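You operate a simulated robot arm through the tools that you are given. There is no shell and no other tool. Be economical: measure what you need, move in short steps, check, and stop when the job is done.

The job below is to be done with a simulated robot arm. You get a single attempt, and the scene is never put back.

TASK
Take the brown brush and put it on top of the black flanged roller.

The check looks at the end state, three seconds after you hand in, the way a careful person would. Anything else that was tipped, shoved, dropped, spilled or broken makes it a failure.

THE ROBOT
A 7-joint arm with a two-finger parallel gripper, fixed in place. Base frame: the origin is at the foot of the arm, x ahead of it, y to its left, z up; the work surface is at about z = 0.732. Readings come in m, rad, newtons and seconds.
With the tool pointing down near the work surface it reaches from about 0.18 to 0.68 m from the base axis. Its first joint turns from -1.152 to 1.152 rad. Payload 2.4 kg.
The TCP is the grasp point between the finger pads, 0.03 m short of the fingertips. In the tool frame z runs along the fingers and y along their closing line. The gripper opens to 0.094 m. The fingers are 0.028 m wide and 0.01 m thick; the gripper's body (0.05 by 0.096 m) begins 0.055 m behind the TCP.
Orientation is told as [roll, pitch, yaw] about the base's x, y, z axes, in that order, counted from this pose: with the fingers straight down and closing along the base's y, the tool's x points along the base's -x, its y along +y and its z along -z.

THE INTERFACE
- The arm moves only by the tool nudge_tool. Its argument "series" is a list of rows, each a list of 7 numbers: the shift along the tool's x, y, z in m, then the turn, a rotation vector about the tool's x, y, z in rad, then the finger opening in m, from 0 to 0.094. In form: [[dx, dy, dz, ax, ay, az, jaw], ...]. A call has 1 to 20 rows; each row shifts and turns the commanded pose from where the row before left it, along the tool's axes as they then stand. Rows are played at 5 a second. More than 0.05 m and 0.15 rad between two rows, or a gripper value outside its range, and nothing of the call is played. A pose out of reach is approached as far as the arm can. The call stops where the force on the tool passes 40 N (or 10 N more than at its start, if that is more) or the arm is blocked; 0.2 s more then pass. Each finger travels about 0.153 m/s and halts on what it meets, pressing with about 43 N; the grip force reading is that of the motor and also rises with nothing between the fingers. The clock runs only during rows and for 0.2 s after the last one: add rows that do not move to give the fingers time. It gives the time, the measured TCP pose, the force on the tool (base axes), the opening and the grip force at its end, in the units of the frame above (readings bear some noise), and new pictures: "pictures" is both (left out), scene, wrist or none.
- Cameras (640 x 400 px; columns grow to the right, rows downward): "scene" is fixed at [0.0411, 0.4837, 1.4299]; the picture's right is [-0.68, -0.73, 0.00], its down [-0.50, 0.47, -0.73] and it looks along [0.53, -0.50, -0.69] (base axes); focal length 348 px, centre (320, 200). "wrist" rides on the gripper at [0.076, 0.014, -0.103] in the tool frame; the picture's right is [-0.18, 0.98, 0.00], its down [-0.75, -0.14, -0.64] and it looks along [-0.63, -0.12, 0.77] (tool axes); focal length 243 px, centre (320, 200). There is no depth. A picture from a camera that has moved, and an enlarged one, comes with that camera's place and axes in the base frame and with its lens.
- enlarge(camera, box): a new picture of the part [left, top, right, bottom] of that camera's present view, enlarged. No time passes.
- job_done(): hands the job in; it is judged then, once.

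Work in short steps. Places have to be worked out from the pictures, the camera data and where the tool is seen: move nearer, look again, correct. Check each grasp and each placing, and mend what went wrong. You have 90 turns and 170 pictures in all, those below and enlarged ones among them. Open the gripper and draw the arm clear of the work before you hand the job in, unless the task says otherwise; then end with one line.

The tools are called after "Emit:" as a command line: name --pt "numbers of a row" for each row, then --argument value for the rest, lists and objects as JSON in quotes. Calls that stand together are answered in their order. nudge_tool: Moves the arm, as the interface text tells. Its arguments: {"type":"object","properties":{"series":{"type":"array"},"pictures":{"type":"string","enum":["both","scene","wrist","none"]}},"required":["series"]} The other tools are called the same way: enlarge (camera, box) takes an enlarged picture of a part of a camera's view; job_done () hands the job in.

At the start:

```text
clock: 0.0
position: [0.3418, -0.0497, 1.0626]
ee_rot: [0.0, 0.0, 0.001]
contact_force: [0.9, -0.1, -1.1]
gripper_width: 0.0943
gripper_force: 0.1
```

scene: 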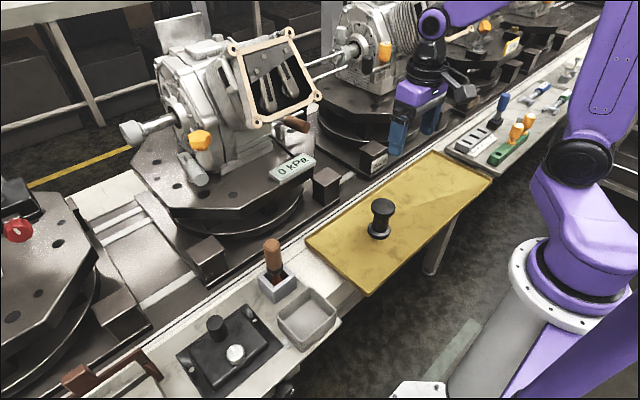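
wrist: 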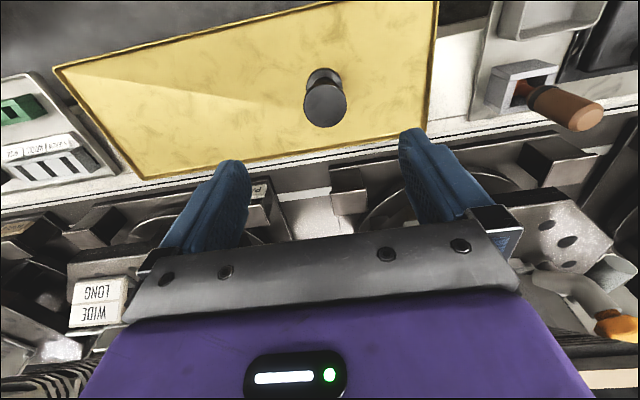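

The brown-handled brush appears to stand in a small grey holder, and the black flanged roller is on the yellow tray. I enlarge both to measure them.

Emit:
enlarge --camera "scene" --box '[230, 220, 350, 320]'

Emit:
enlarge --camera "scene" --box '[340, 180, 420, 250]'

Emit:
enlarge --camera "wrist" --box '[440, 20, 640, 160]'

Emit:
enlarge --camera "wrist" --box '[270, 40, 390, 150]'

```text
4.00 times, centred on (290, 270) of scene
camera zoom: at [0.0411, 0.4837, 1.4299], right [-0.68, -0.73, 0.0], down [-0.5, 0.47, -0.73], along [0.53, -0.5, -0.69], focal length 1393 px, centre (440, -80)
```

zoom: 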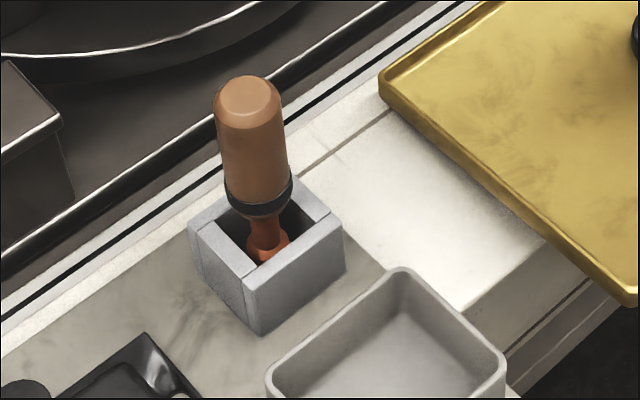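

```text
5.71 times, centred on (380, 215) of scene
camera zoom: at [0.0411, 0.4837, 1.4299], right [-0.68, -0.73, 0.0], down [-0.5, 0.47, -0.73], along [0.53, -0.5, -0.69], focal length 1990 px, centre (-23, 114)
```

zoom: 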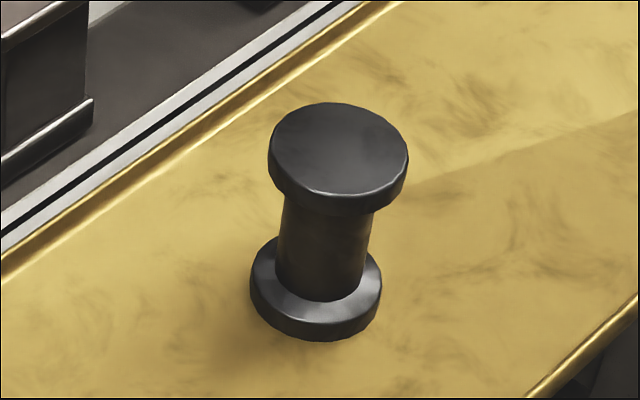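

```text
2.86 times, centred on (540, 90) of wrist
camera zoom: at [0.2658, -0.0351, 1.1647], right [0.18, 0.98, 0.0], down [0.75, -0.14, 0.64], along [0.63, -0.12, -0.77], focal length 693 px, centre (-309, 514)
```

zoom: 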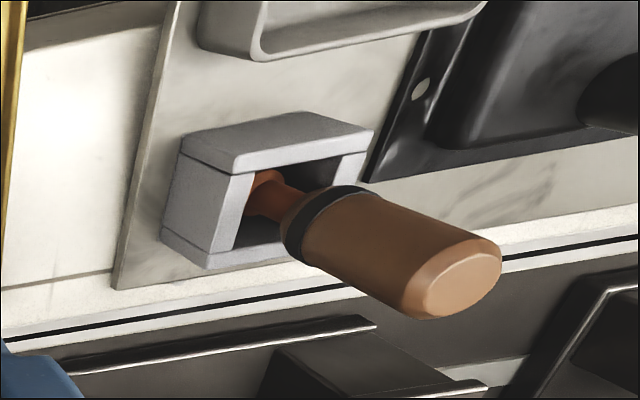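

```text
3.64 times, centred on (330, 95) of wrist
camera zoom: at [0.2658, -0.0351, 1.1647], right [0.18, 0.98, 0.0], down [0.75, -0.14, 0.64], along [0.63, -0.12, -0.77], focal length 882 px, centre (284, 582)
```

zoom: 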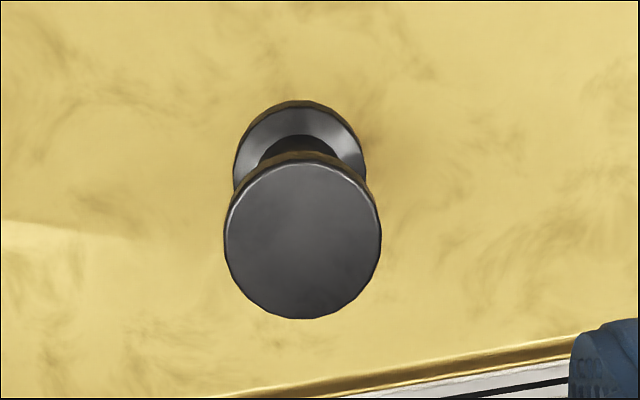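

Triangulating: roller top ≈ (0.381, -0.050, 0.825), flange ≈ 0.06 m across; brush handle top ≈ (0.427, 0.250, 0.888). I check the other brownish objects to be sure which is the brush.

Emit:
enlarge --camera "scene" --box '[40, 300, 200, 400]'

Emit:
enlarge --camera "scene" --box '[240, 90, 360, 190]'

Emit:
enlarge --camera "scene" --box '[440, 50, 600, 170]'

```text
4.00 times, centred on (120, 350) of scene
camera zoom: at [0.0411, 0.4837, 1.4299], right [-0.68, -0.73, 0.0], down [-0.5, 0.47, -0.73], along [0.53, -0.5, -0.69], focal length 1393 px, centre (1120, -400)
```

zoom: 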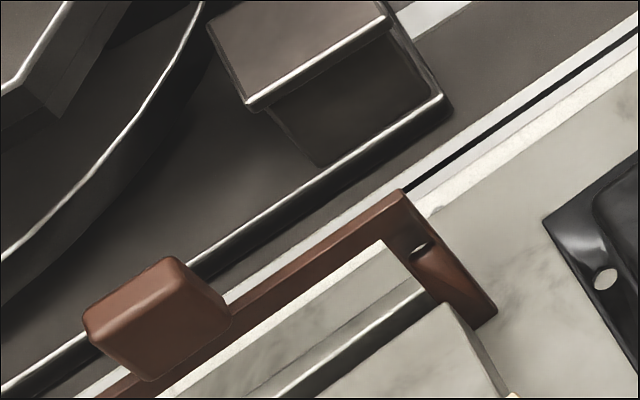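

```text
4.00 times, centred on (300, 140) of scene
camera zoom: at [0.0411, 0.4837, 1.4299], right [-0.68, -0.73, 0.0], down [-0.5, 0.47, -0.73], along [0.53, -0.5, -0.69], focal length 1393 px, centre (400, 440)
```

zoom: 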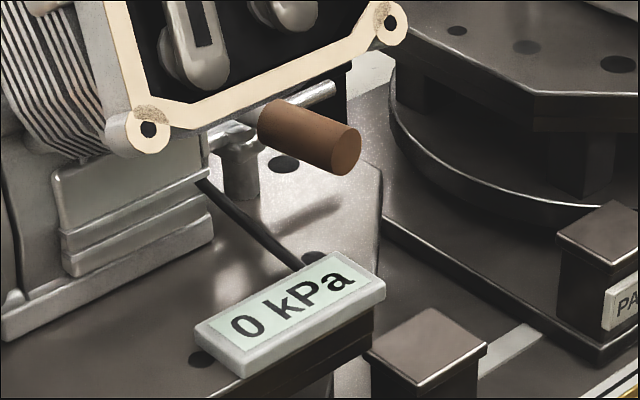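

```text
3.33 times, centred on (520, 110) of scene
camera zoom: at [0.0411, 0.4837, 1.4299], right [-0.68, -0.73, 0.0], down [-0.5, 0.47, -0.73], along [0.53, -0.5, -0.69], focal length 1161 px, centre (-347, 500)
```

zoom: 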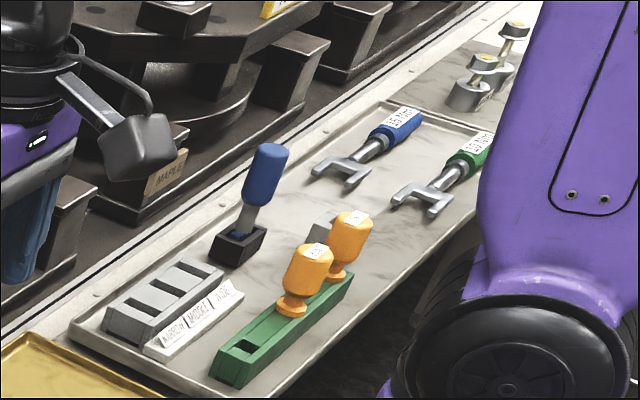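

The brush is the one in the grey holder; its handle is about 0.037 m thick and stands vertically. I move above it at a safe height with the gripper open.

Emit:
nudge_tool --pt "-0.0106 0.0375 0.006 0 0 0 0.094" --pt "-0.0106 0.0375 0.006 0 0 0 0.094" --pt "-0.0106 0.0375 0.006 0 0 0 0.094" --pt "-0.0106 0.0375 0.006 0 0 0 0.094" --pt "-0.0106 0.0375 0.006 0 0 0 0.094" --pt "-0.0106 0.0375 0.006 0 0 0 0.094" --pt "-0.0106 0.0375 0.006 0 0 0 0.094" --pt "-0.0106 0.0375 0.006 0 0 0 0.094" --pt "0 0 0 0 0 0 0.094"

```text
clock: 2.0
position: [0.4265, 0.2523, 1.0144]
ee_rot: [0.0, -0.001, 0.0]
contact_force: [0.1, 0.1, 0.4]
gripper_width: 0.0941
gripper_force: 0.1
camera wrist: at [0.3505, 0.2663, 1.1154], right [0.19, 0.98, 0.0], down [0.75, -0.14, 0.64], along [0.63, -0.12, -0.77], focal length 243 px, centre (320, 200)
```

scene: 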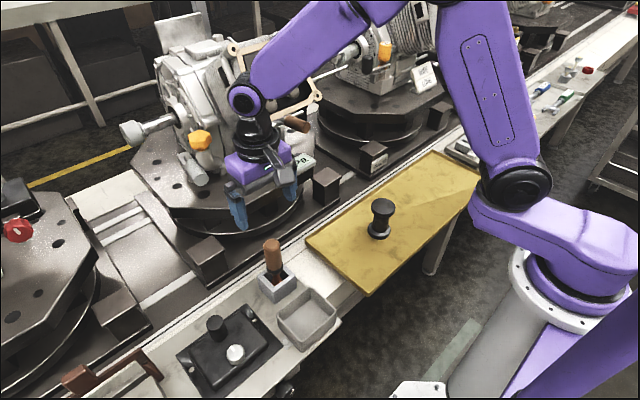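
wrist: 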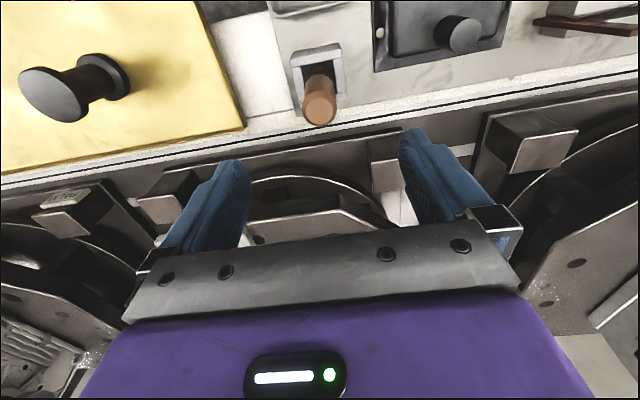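

From here the handle top re-measures at (0.428, 0.250), so I'm almost centred. I shift 2 mm and descend to about z = 0.90 first.

Emit:
nudge_tool --pt "-0.0015 -0.002 0.02 0 0 0 0.094" --pt "0 0 0.02 0 0 0 0.094" --pt "0 0 0.02 0 0 0 0.094" --pt "0 0 0.02 0 0 0 0.094" --pt "0 0 0.02 0 0 0 0.094" --pt "0 0 0.01 0 0 0 0.094" --pt "0 0 0 0 0 0 0.094"

```text
clock: 3.6
position: [0.4274, 0.2478, 0.9044]
ee_rot: [0.0, 0.0, -0.001]
contact_force: [0.0, -0.5, 0.0]
gripper_width: 0.0939
gripper_force: 0.1
camera wrist: at [0.352, 0.2628, 1.006], right [0.18, 0.98, 0.0], down [0.75, -0.14, 0.64], along [0.63, -0.12, -0.77], focal length 243 px, centre (320, 200)
```

scene: 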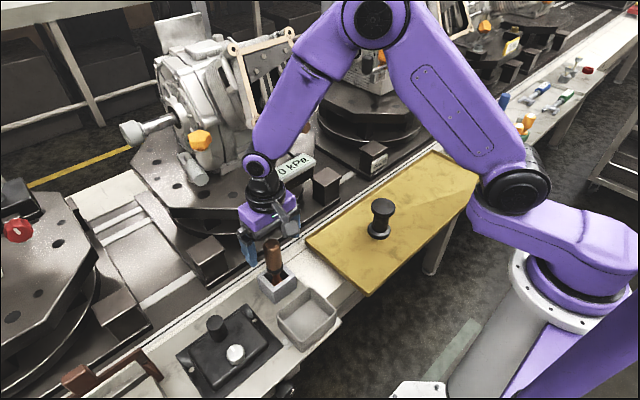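
wrist: 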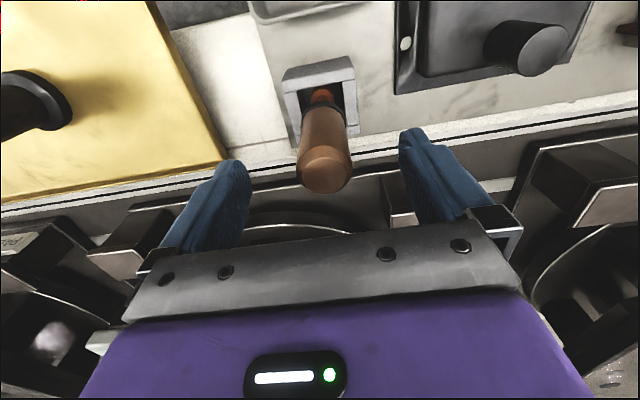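

The handle top sits between the fingers at about (0.4285, 0.2505). I fine-adjust, descend to z ≈ 0.856 (fingertips above the holder rim), then close.

Emit:
nudge_tool --pt "-0.001 0.002 0.016 0 0 0 0.094" --pt "0 0 0.016 0 0 0 0.094" --pt "0 0 0.016 0 0 0 0.094" --pt "0 0 0 0 0 0 0.094"

Emit:
enlarge --camera "scene" --box '[220, 200, 340, 310]'

```text
clock: 4.6
position: [0.4293, 0.2494, 0.8579]
ee_rot: [0.0, -0.001, -0.001]
contact_force: [0.4, 0.1, -0.9]
gripper_width: 0.094
gripper_force: 0.1
camera wrist: at [0.3538, 0.264, 0.9586], right [0.18, 0.98, 0.0], down [0.75, -0.14, 0.64], along [0.63, -0.12, -0.77], focal length 243 px, centre (320, 200)
```

scene: 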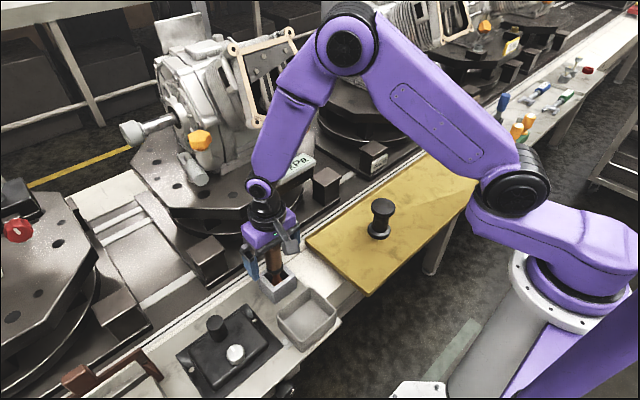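
wrist: 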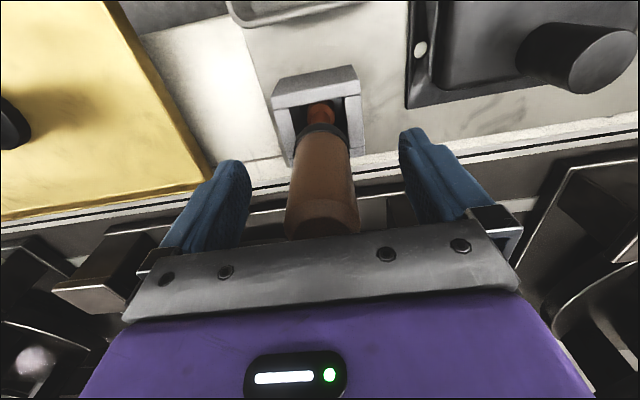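

```text
3.64 times, centred on (280, 255) of scene
camera zoom: at [0.0411, 0.4837, 1.4299], right [-0.68, -0.73, 0.0], down [-0.5, 0.47, -0.73], along [0.53, -0.5, -0.69], focal length 1266 px, centre (466, 0)
```

zoom: 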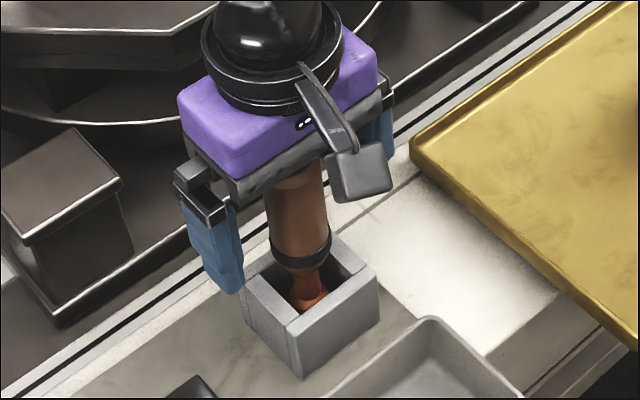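

The fingers straddle the handle with the tips above the holder. I close and give the fingers time.

Emit:
nudge_tool --pt "0 0 0 0 0 0 0.06" --pt "0 0 0 0 0 0 0.03" --pt "0 0 0 0 0 0 0.02" --pt "0 0 0 0 0 0 0.02" --pictures "wrist"

```text
clock: 5.6
position: [0.4295, 0.2488, 0.8562]
ee_rot: [0.0, -0.001, 0.0]
contact_force: [-0.3, -0.4, -0.1]
gripper_width: 0.0331
gripper_force: 43.6
camera wrist: at [0.3537, 0.264, 0.9587], right [0.18, 0.98, 0.0], down [0.75, -0.14, 0.64], along [0.63, -0.12, -0.77], focal length 243 px, centre (320, 200)
```

wrist: 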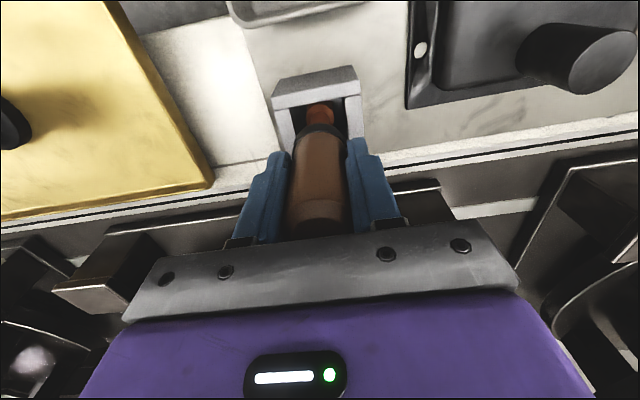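

The grip holds a 33 mm handle. I lift straight up slowly by 0.12 m.

Emit:
nudge_tool --pt "0 0 -0.01 0 0 0 0.02" --pt "0 0 -0.015 0 0 0 0.02" --pt "0 0 -0.02 0 0 0 0.02" --pt "0 0 -0.02 0 0 0 0.02" --pt "0 0 -0.02 0 0 0 0.02" --pt "0 0 -0.02 0 0 0 0.02" --pt "0 0 -0.02 0 0 0 0.02" --pt "0 0 0 0 0 0 0.02"

Emit:
enlarge --camera "scene" --box '[220, 150, 340, 310]'

Emit:
enlarge --camera "wrist" --box '[230, 50, 410, 230]'

```text
clock: 7.4
position: [0.429, 0.2501, 0.9821]
ee_rot: [0.002, 0.0, -0.001]
contact_force: [-0.3, -0.1, -1.8]
gripper_width: 0.033
gripper_force: 42.8
camera wrist: at [0.3526, 0.2654, 1.0836], right [0.18, 0.98, 0.0], down [0.75, -0.14, 0.64], along [0.63, -0.12, -0.77], focal length 243 px, centre (320, 200)
```

scene: 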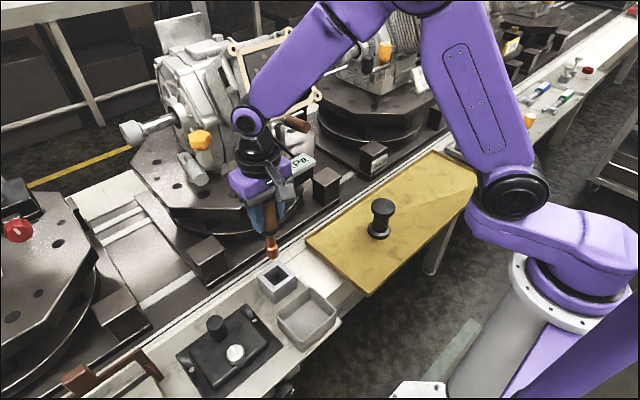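
wrist: 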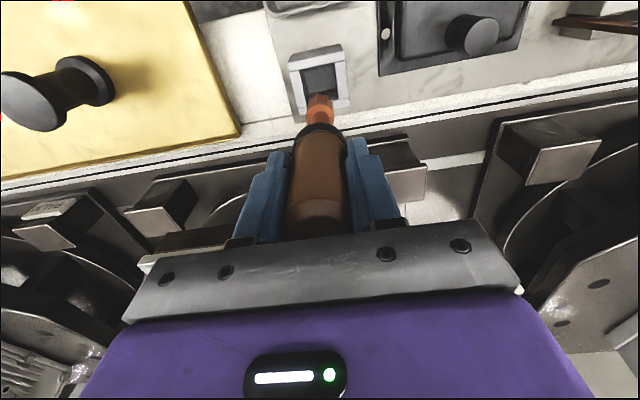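

```text
2.50 times, centred on (280, 230) of scene
camera zoom: at [0.0411, 0.4837, 1.4299], right [-0.68, -0.73, 0.0], down [-0.5, 0.47, -0.73], along [0.53, -0.5, -0.69], focal length 871 px, centre (420, 125)
```

zoom: 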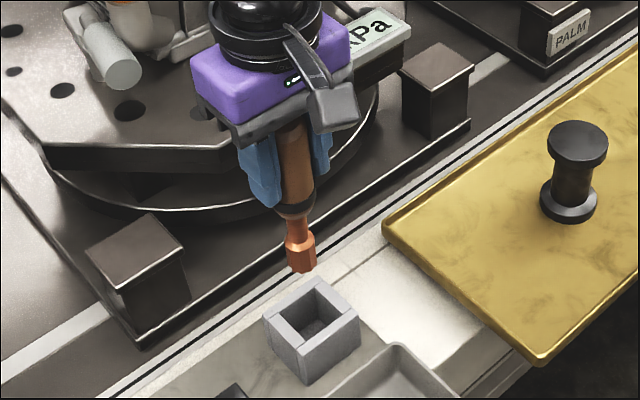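

```text
2.22 times, centred on (320, 140) of wrist
camera zoom: at [0.3526, 0.2654, 1.0836], right [0.18, 0.98, 0.0], down [0.75, -0.14, 0.64], along [0.63, -0.12, -0.77], focal length 539 px, centre (320, 333)
```

zoom: 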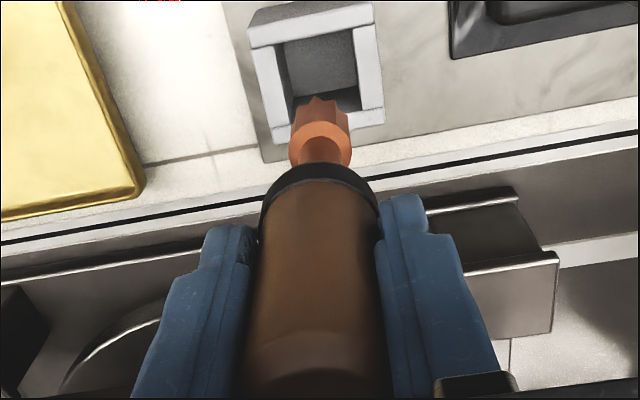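

The brush is out: handle, dark ring and a small orange head. I zoom hard on the head to judge whether its end is flat enough to stand on.

Emit:
enlarge --camera "scene" --box '[250, 220, 300, 265]'

Emit:
enlarge --camera "wrist" --box '[290, 80, 350, 140]'

```text
8.89 times, centred on (275, 242) of scene
camera zoom: at [0.0411, 0.4837, 1.4299], right [-0.68, -0.73, 0.0], down [-0.5, 0.47, -0.73], along [0.53, -0.5, -0.69], focal length 3096 px, centre (720, -178)
```

zoom: 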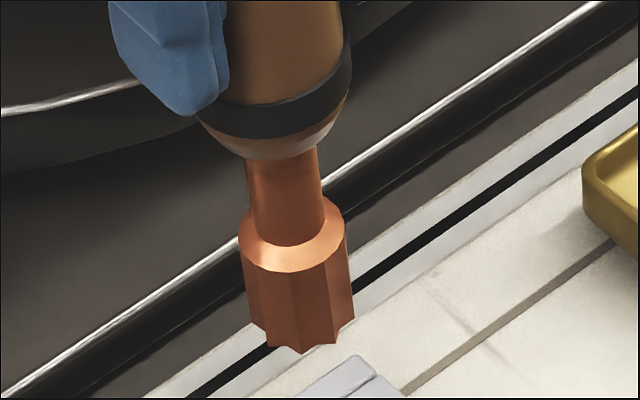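

```text
6.67 times, centred on (320, 110) of wrist
camera zoom: at [0.3526, 0.2654, 1.0836], right [0.18, 0.98, 0.0], down [0.75, -0.14, 0.64], along [0.63, -0.12, -0.77], focal length 1618 px, centre (320, 800)
```

zoom: 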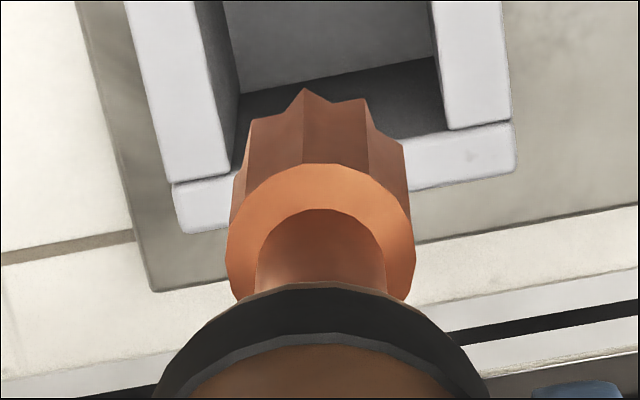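

The head is star-shaped with a flat end about 24 mm across, roughly 0.122 m below the TCP, so it can stand upright on the flange. I raise a bit and carry it above the roller.

Emit:
nudge_tool --pt "0 0 -0.02 0 0 0 0.02" --pt "0 -0.01 -0.01 0 0 0 0.02" --pt "0.005 -0.03 0 0 0 0 0.02" --pt "0.006 -0.035 0 0 0 0 0.02" --pt "0.006 -0.035 0 0 0 0 0.02" --pt "0.006 -0.035 0 0 0 0 0.02" --pt "0.006 -0.035 0 0 0 0 0.02" --pt "0.006 -0.035 0 0 0 0 0.02" --pt "0.006 -0.035 0 0 0 0 0.02" --pt "0.004 -0.03 0 0 0 0 0.02" --pt "0.003 -0.02 0 0 0 0 0.02" --pt "0 0 0 0 0 0 0.02" --pt "0 0 0 0 0 0 0.02"

Emit:
enlarge --camera "scene" --box '[340, 130, 420, 250]'

Emit:
enlarge --camera "wrist" --box '[250, 60, 390, 160]'

```text
clock: 10.2
position: [0.3816, -0.0514, 1.0123]
ee_rot: [-0.001, -0.001, 0.0]
contact_force: [-0.5, 0.7, -0.6]
gripper_width: 0.0328
gripper_force: 42.9
camera wrist: at [0.3058, -0.0357, 1.1137], right [0.18, 0.98, 0.0], down [0.75, -0.14, 0.64], along [0.63, -0.12, -0.77], focal length 243 px, centre (320, 200)
```

scene: 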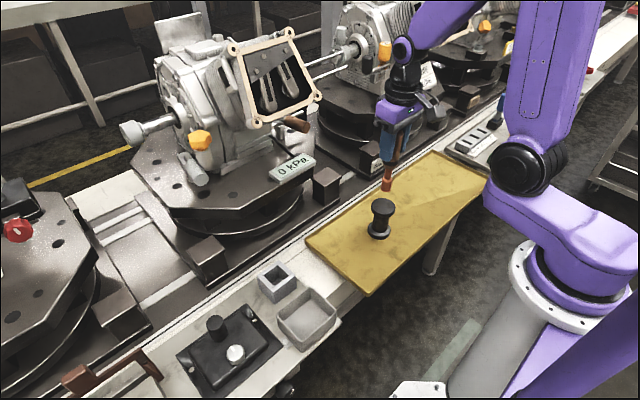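
wrist: 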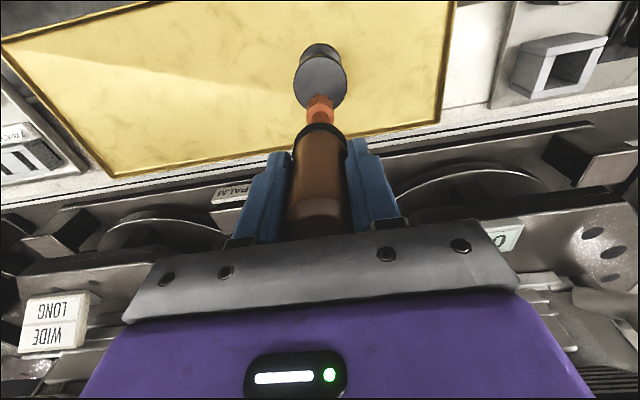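

```text
3.33 times, centred on (380, 190) of scene
camera zoom: at [0.0411, 0.4836, 1.4299], right [-0.68, -0.73, 0.0], down [-0.5, 0.47, -0.73], along [0.53, -0.5, -0.69], focal length 1161 px, centre (120, 233)
```

zoom: 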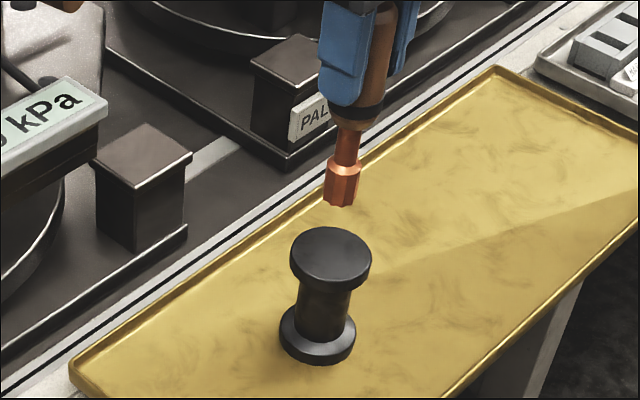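

```text
4.00 times, centred on (320, 110) of wrist
camera zoom: at [0.3058, -0.0357, 1.1137], right [0.18, 0.98, 0.0], down [0.75, -0.14, 0.64], along [0.63, -0.12, -0.77], focal length 970 px, centre (320, 560)
```

zoom: 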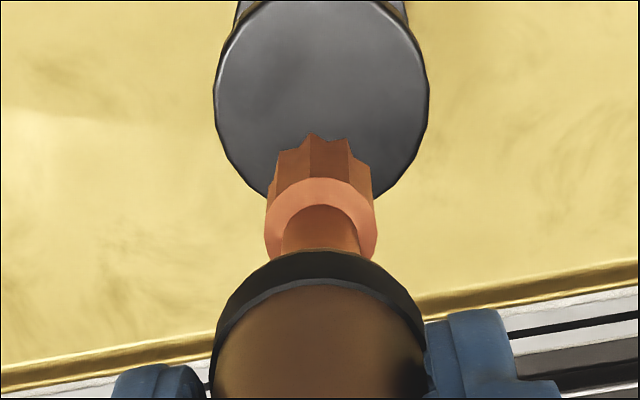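

Roller top re-measures at (0.381, -0.050); the brush is right over it. I descend 0.05 m and check the gap.

Emit:
nudge_tool --pt "0 0.001 0.015 0 0 0 0.02" --pt "0 0 0.015 0 0 0 0.02" --pt "0 0 0.01 0 0 0 0.02" --pt "0 0 0.01 0 0 0 0.02" --pt "0 0 0 0 0 0 0.02" --pictures "none"

Emit:
enlarge --camera "scene" --box '[345, 160, 415, 245]'

Emit:
enlarge --camera "wrist" --box '[270, 60, 370, 140]'

```text
clock: 11.4
position: [0.3814, -0.0485, 0.9609]
ee_rot: [-0.001, 0.001, 0.0]
contact_force: [0.3, 0.0, -0.8]
gripper_width: 0.0333
gripper_force: 43.3
```

```text
4.71 times, centred on (380, 202) of scene
camera zoom: at [0.0411, 0.4836, 1.4299], right [-0.68, -0.73, 0.0], down [-0.5, 0.47, -0.73], along [0.53, -0.5, -0.69], focal length 1639 px, centre (38, 188)
```

zoom: 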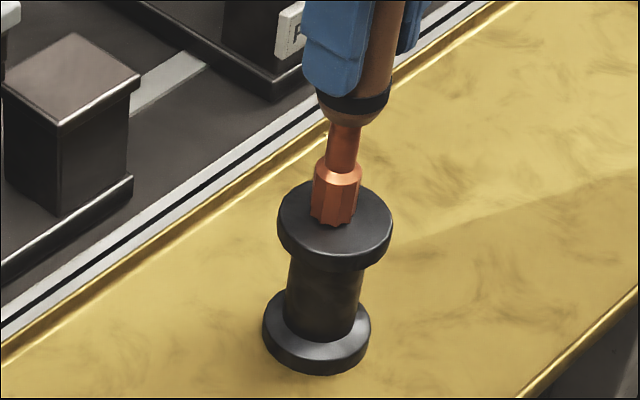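

```text
5.00 times, centred on (320, 100) of wrist
camera zoom: at [0.3059, -0.034, 1.063], right [0.18, 0.98, 0.0], down [0.75, -0.14, 0.64], along [0.63, -0.12, -0.77], focal length 1213 px, centre (320, 700)
```

zoom: 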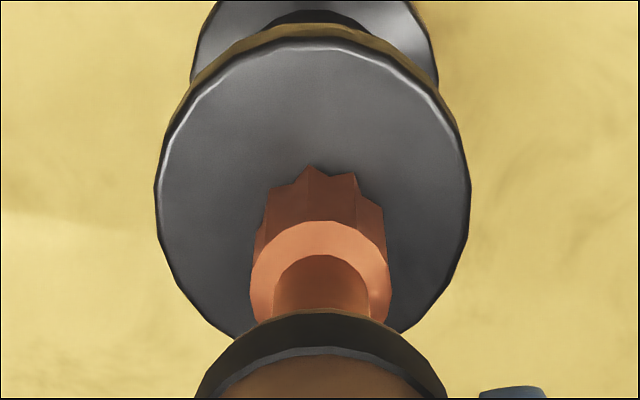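

Everything is aligned, with a gap of roughly 6–10 mm. I lower in small steps, watching the vertical force for contact.

Emit:
nudge_tool --pt "0 -0.0015 0.002 0 0 0 0.02" --pt "0 0 0.002 0 0 0 0.02" --pt "0 0 0 0 0 0 0.02" --pictures "none"

Emit:
enlarge --camera "scene" --box '[355, 180, 405, 225]'

```text
clock: 12.2
position: [0.3817, -0.051, 0.9583]
ee_rot: [0.0, -0.002, 0.001]
contact_force: [-1.8, 5.0, 40.2]
gripper_width: 0.0331
gripper_force: 42.6
```

```text
8.89 times, centred on (380, 202) of scene
camera zoom: at [0.0405, 0.4838, 1.4299], right [-0.68, -0.73, 0.0], down [-0.5, 0.47, -0.73], along [0.53, -0.5, -0.69], focal length 3096 px, centre (-213, 178)
```

zoom: 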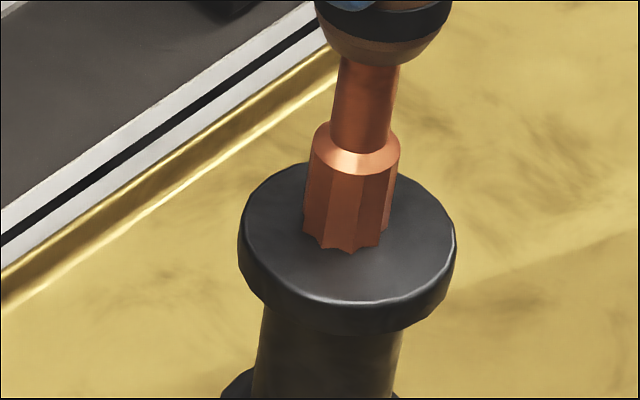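

Contact was reached (40 N) with the head centred on the flange. I back off slightly to relieve the force.

Emit:
nudge_tool --pt "0 0 -0.001 0 0 0 0.02" --pt "0 0 0 0 0 0 0.02" --pictures "none"

```text
clock: 12.8
position: [0.3816, -0.0506, 0.959]
ee_rot: [0.002, 0.0, 0.0]
contact_force: [3.6, 1.2, 8.9]
gripper_width: 0.0331
gripper_force: 42.7
```

The contact is now light (≈9 N). I ease 0.2 mm more and open the fingers gradually.

Emit:
nudge_tool --pt "0 0 -0.0002 0 0 0 0.02" --pt "0 0 0 0 0 0 0.032" --pt "0 0 0 0 0 0 0.036" --pt "0 0 0 0 0 0 0.042" --pt "0 0 0 0 0 0 0.05" --pt "0 0 0 0 0 0 0.06" --pt "0 0 0 0 0 0 0.075" --pt "0 0 0 0 0 0 0.094" --pt "0 0 0 0 0 0 0.094"

Emit:
enlarge --camera "scene" --box '[345, 130, 425, 245]'

```text
clock: 14.8
position: [0.3814, -0.052, 0.958]
ee_rot: [-0.002, 0.001, 0.0]
contact_force: [0.4, 0.0, 0.6]
gripper_width: 0.094
gripper_force: 0.1
camera wrist: at [0.3052, -0.036, 1.0604], right [0.18, 0.98, 0.0], down [0.75, -0.14, 0.64], along [0.63, -0.12, -0.77], focal length 243 px, centre (320, 200)
```

scene: 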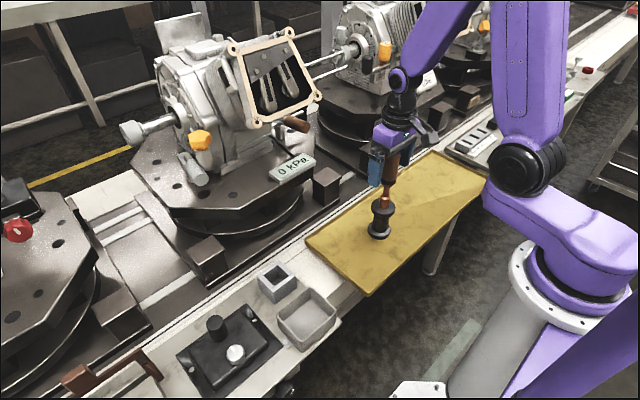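
wrist: 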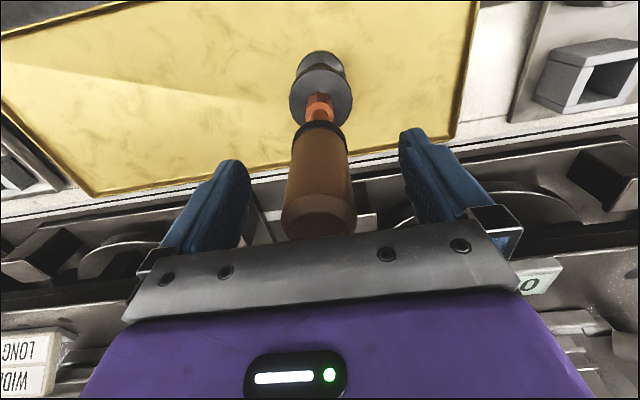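

```text
3.48 times, centred on (385, 188) of scene
camera zoom: at [0.0411, 0.4837, 1.4299], right [-0.68, -0.73, 0.0], down [-0.5, 0.47, -0.73], along [0.53, -0.5, -0.69], focal length 1211 px, centre (94, 244)
```

zoom: 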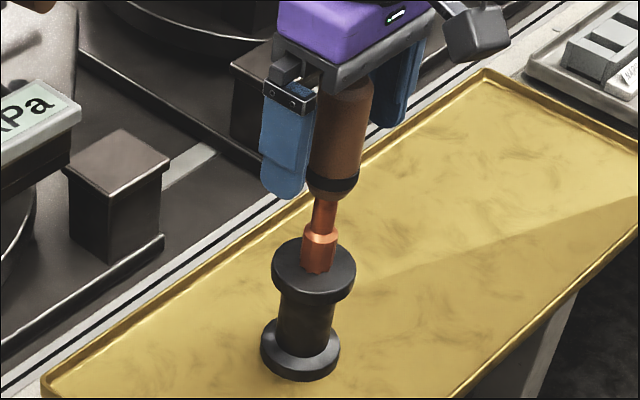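

The brush stands by itself between the open fingers. I rise straight up slowly until clear.

Emit:
nudge_tool --pt "0 0 -0.01 0 0 0 0.094" --pt "0 0 -0.015 0 0 0 0.094" --pt "0 0 -0.02 0 0 0 0.094" --pt "0 0 -0.02 0 0 0 0.094" --pt "0 0 -0.02 0 0 0 0.094" --pt "0 0 -0.02 0 0 0 0.094" --pt "0 0 -0.02 0 0 0 0.094" --pt "0 0 0 0 0 0 0.094" --pt "0 0 0 0 0 0 0.094"

Emit:
enlarge --camera "scene" --box '[345, 130, 425, 245]'

```text
clock: 16.8
position: [0.3813, -0.0509, 1.0822]
ee_rot: [0.001, -0.001, -0.001]
contact_force: [1.0, 0.3, -1.0]
gripper_width: 0.0939
gripper_force: 0.0
camera wrist: at [0.3048, -0.0354, 1.1851], right [0.18, 0.98, 0.0], down [0.75, -0.14, 0.64], along [0.63, -0.12, -0.77], focal length 243 px, centre (320, 200)
```

scene: 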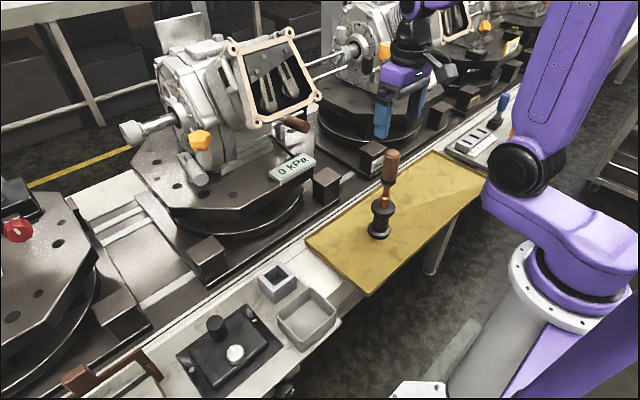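
wrist: 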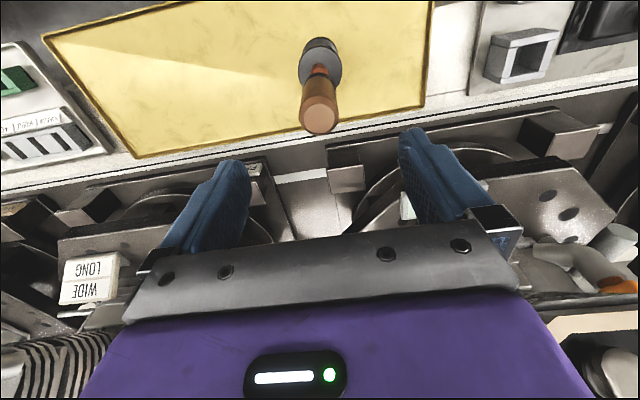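

```text
3.48 times, centred on (385, 188) of scene
camera zoom: at [0.0411, 0.4837, 1.4299], right [-0.68, -0.73, 0.0], down [-0.5, 0.47, -0.73], along [0.53, -0.5, -0.69], focal length 1211 px, centre (94, 244)
```

zoom: 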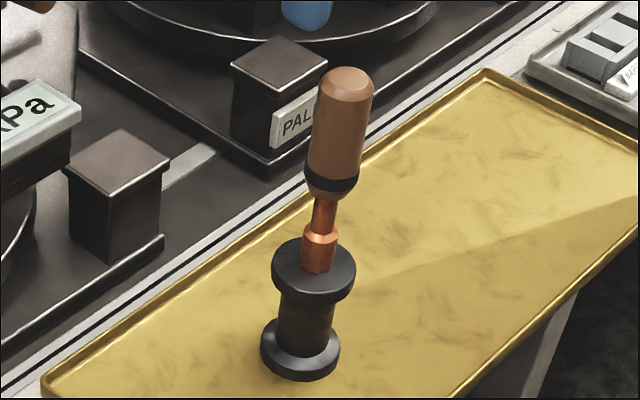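

The brush stands upright and steady on the roller, the arm is clear, and nothing else has moved, so I hand in.

Emit:
job_done

```text
The job is handed in.
```

The brown brush is standing upright on top of the black flanged roller. The gripper is open and clear of it, and I saw nothing else disturbed in the last pictures before handing in.
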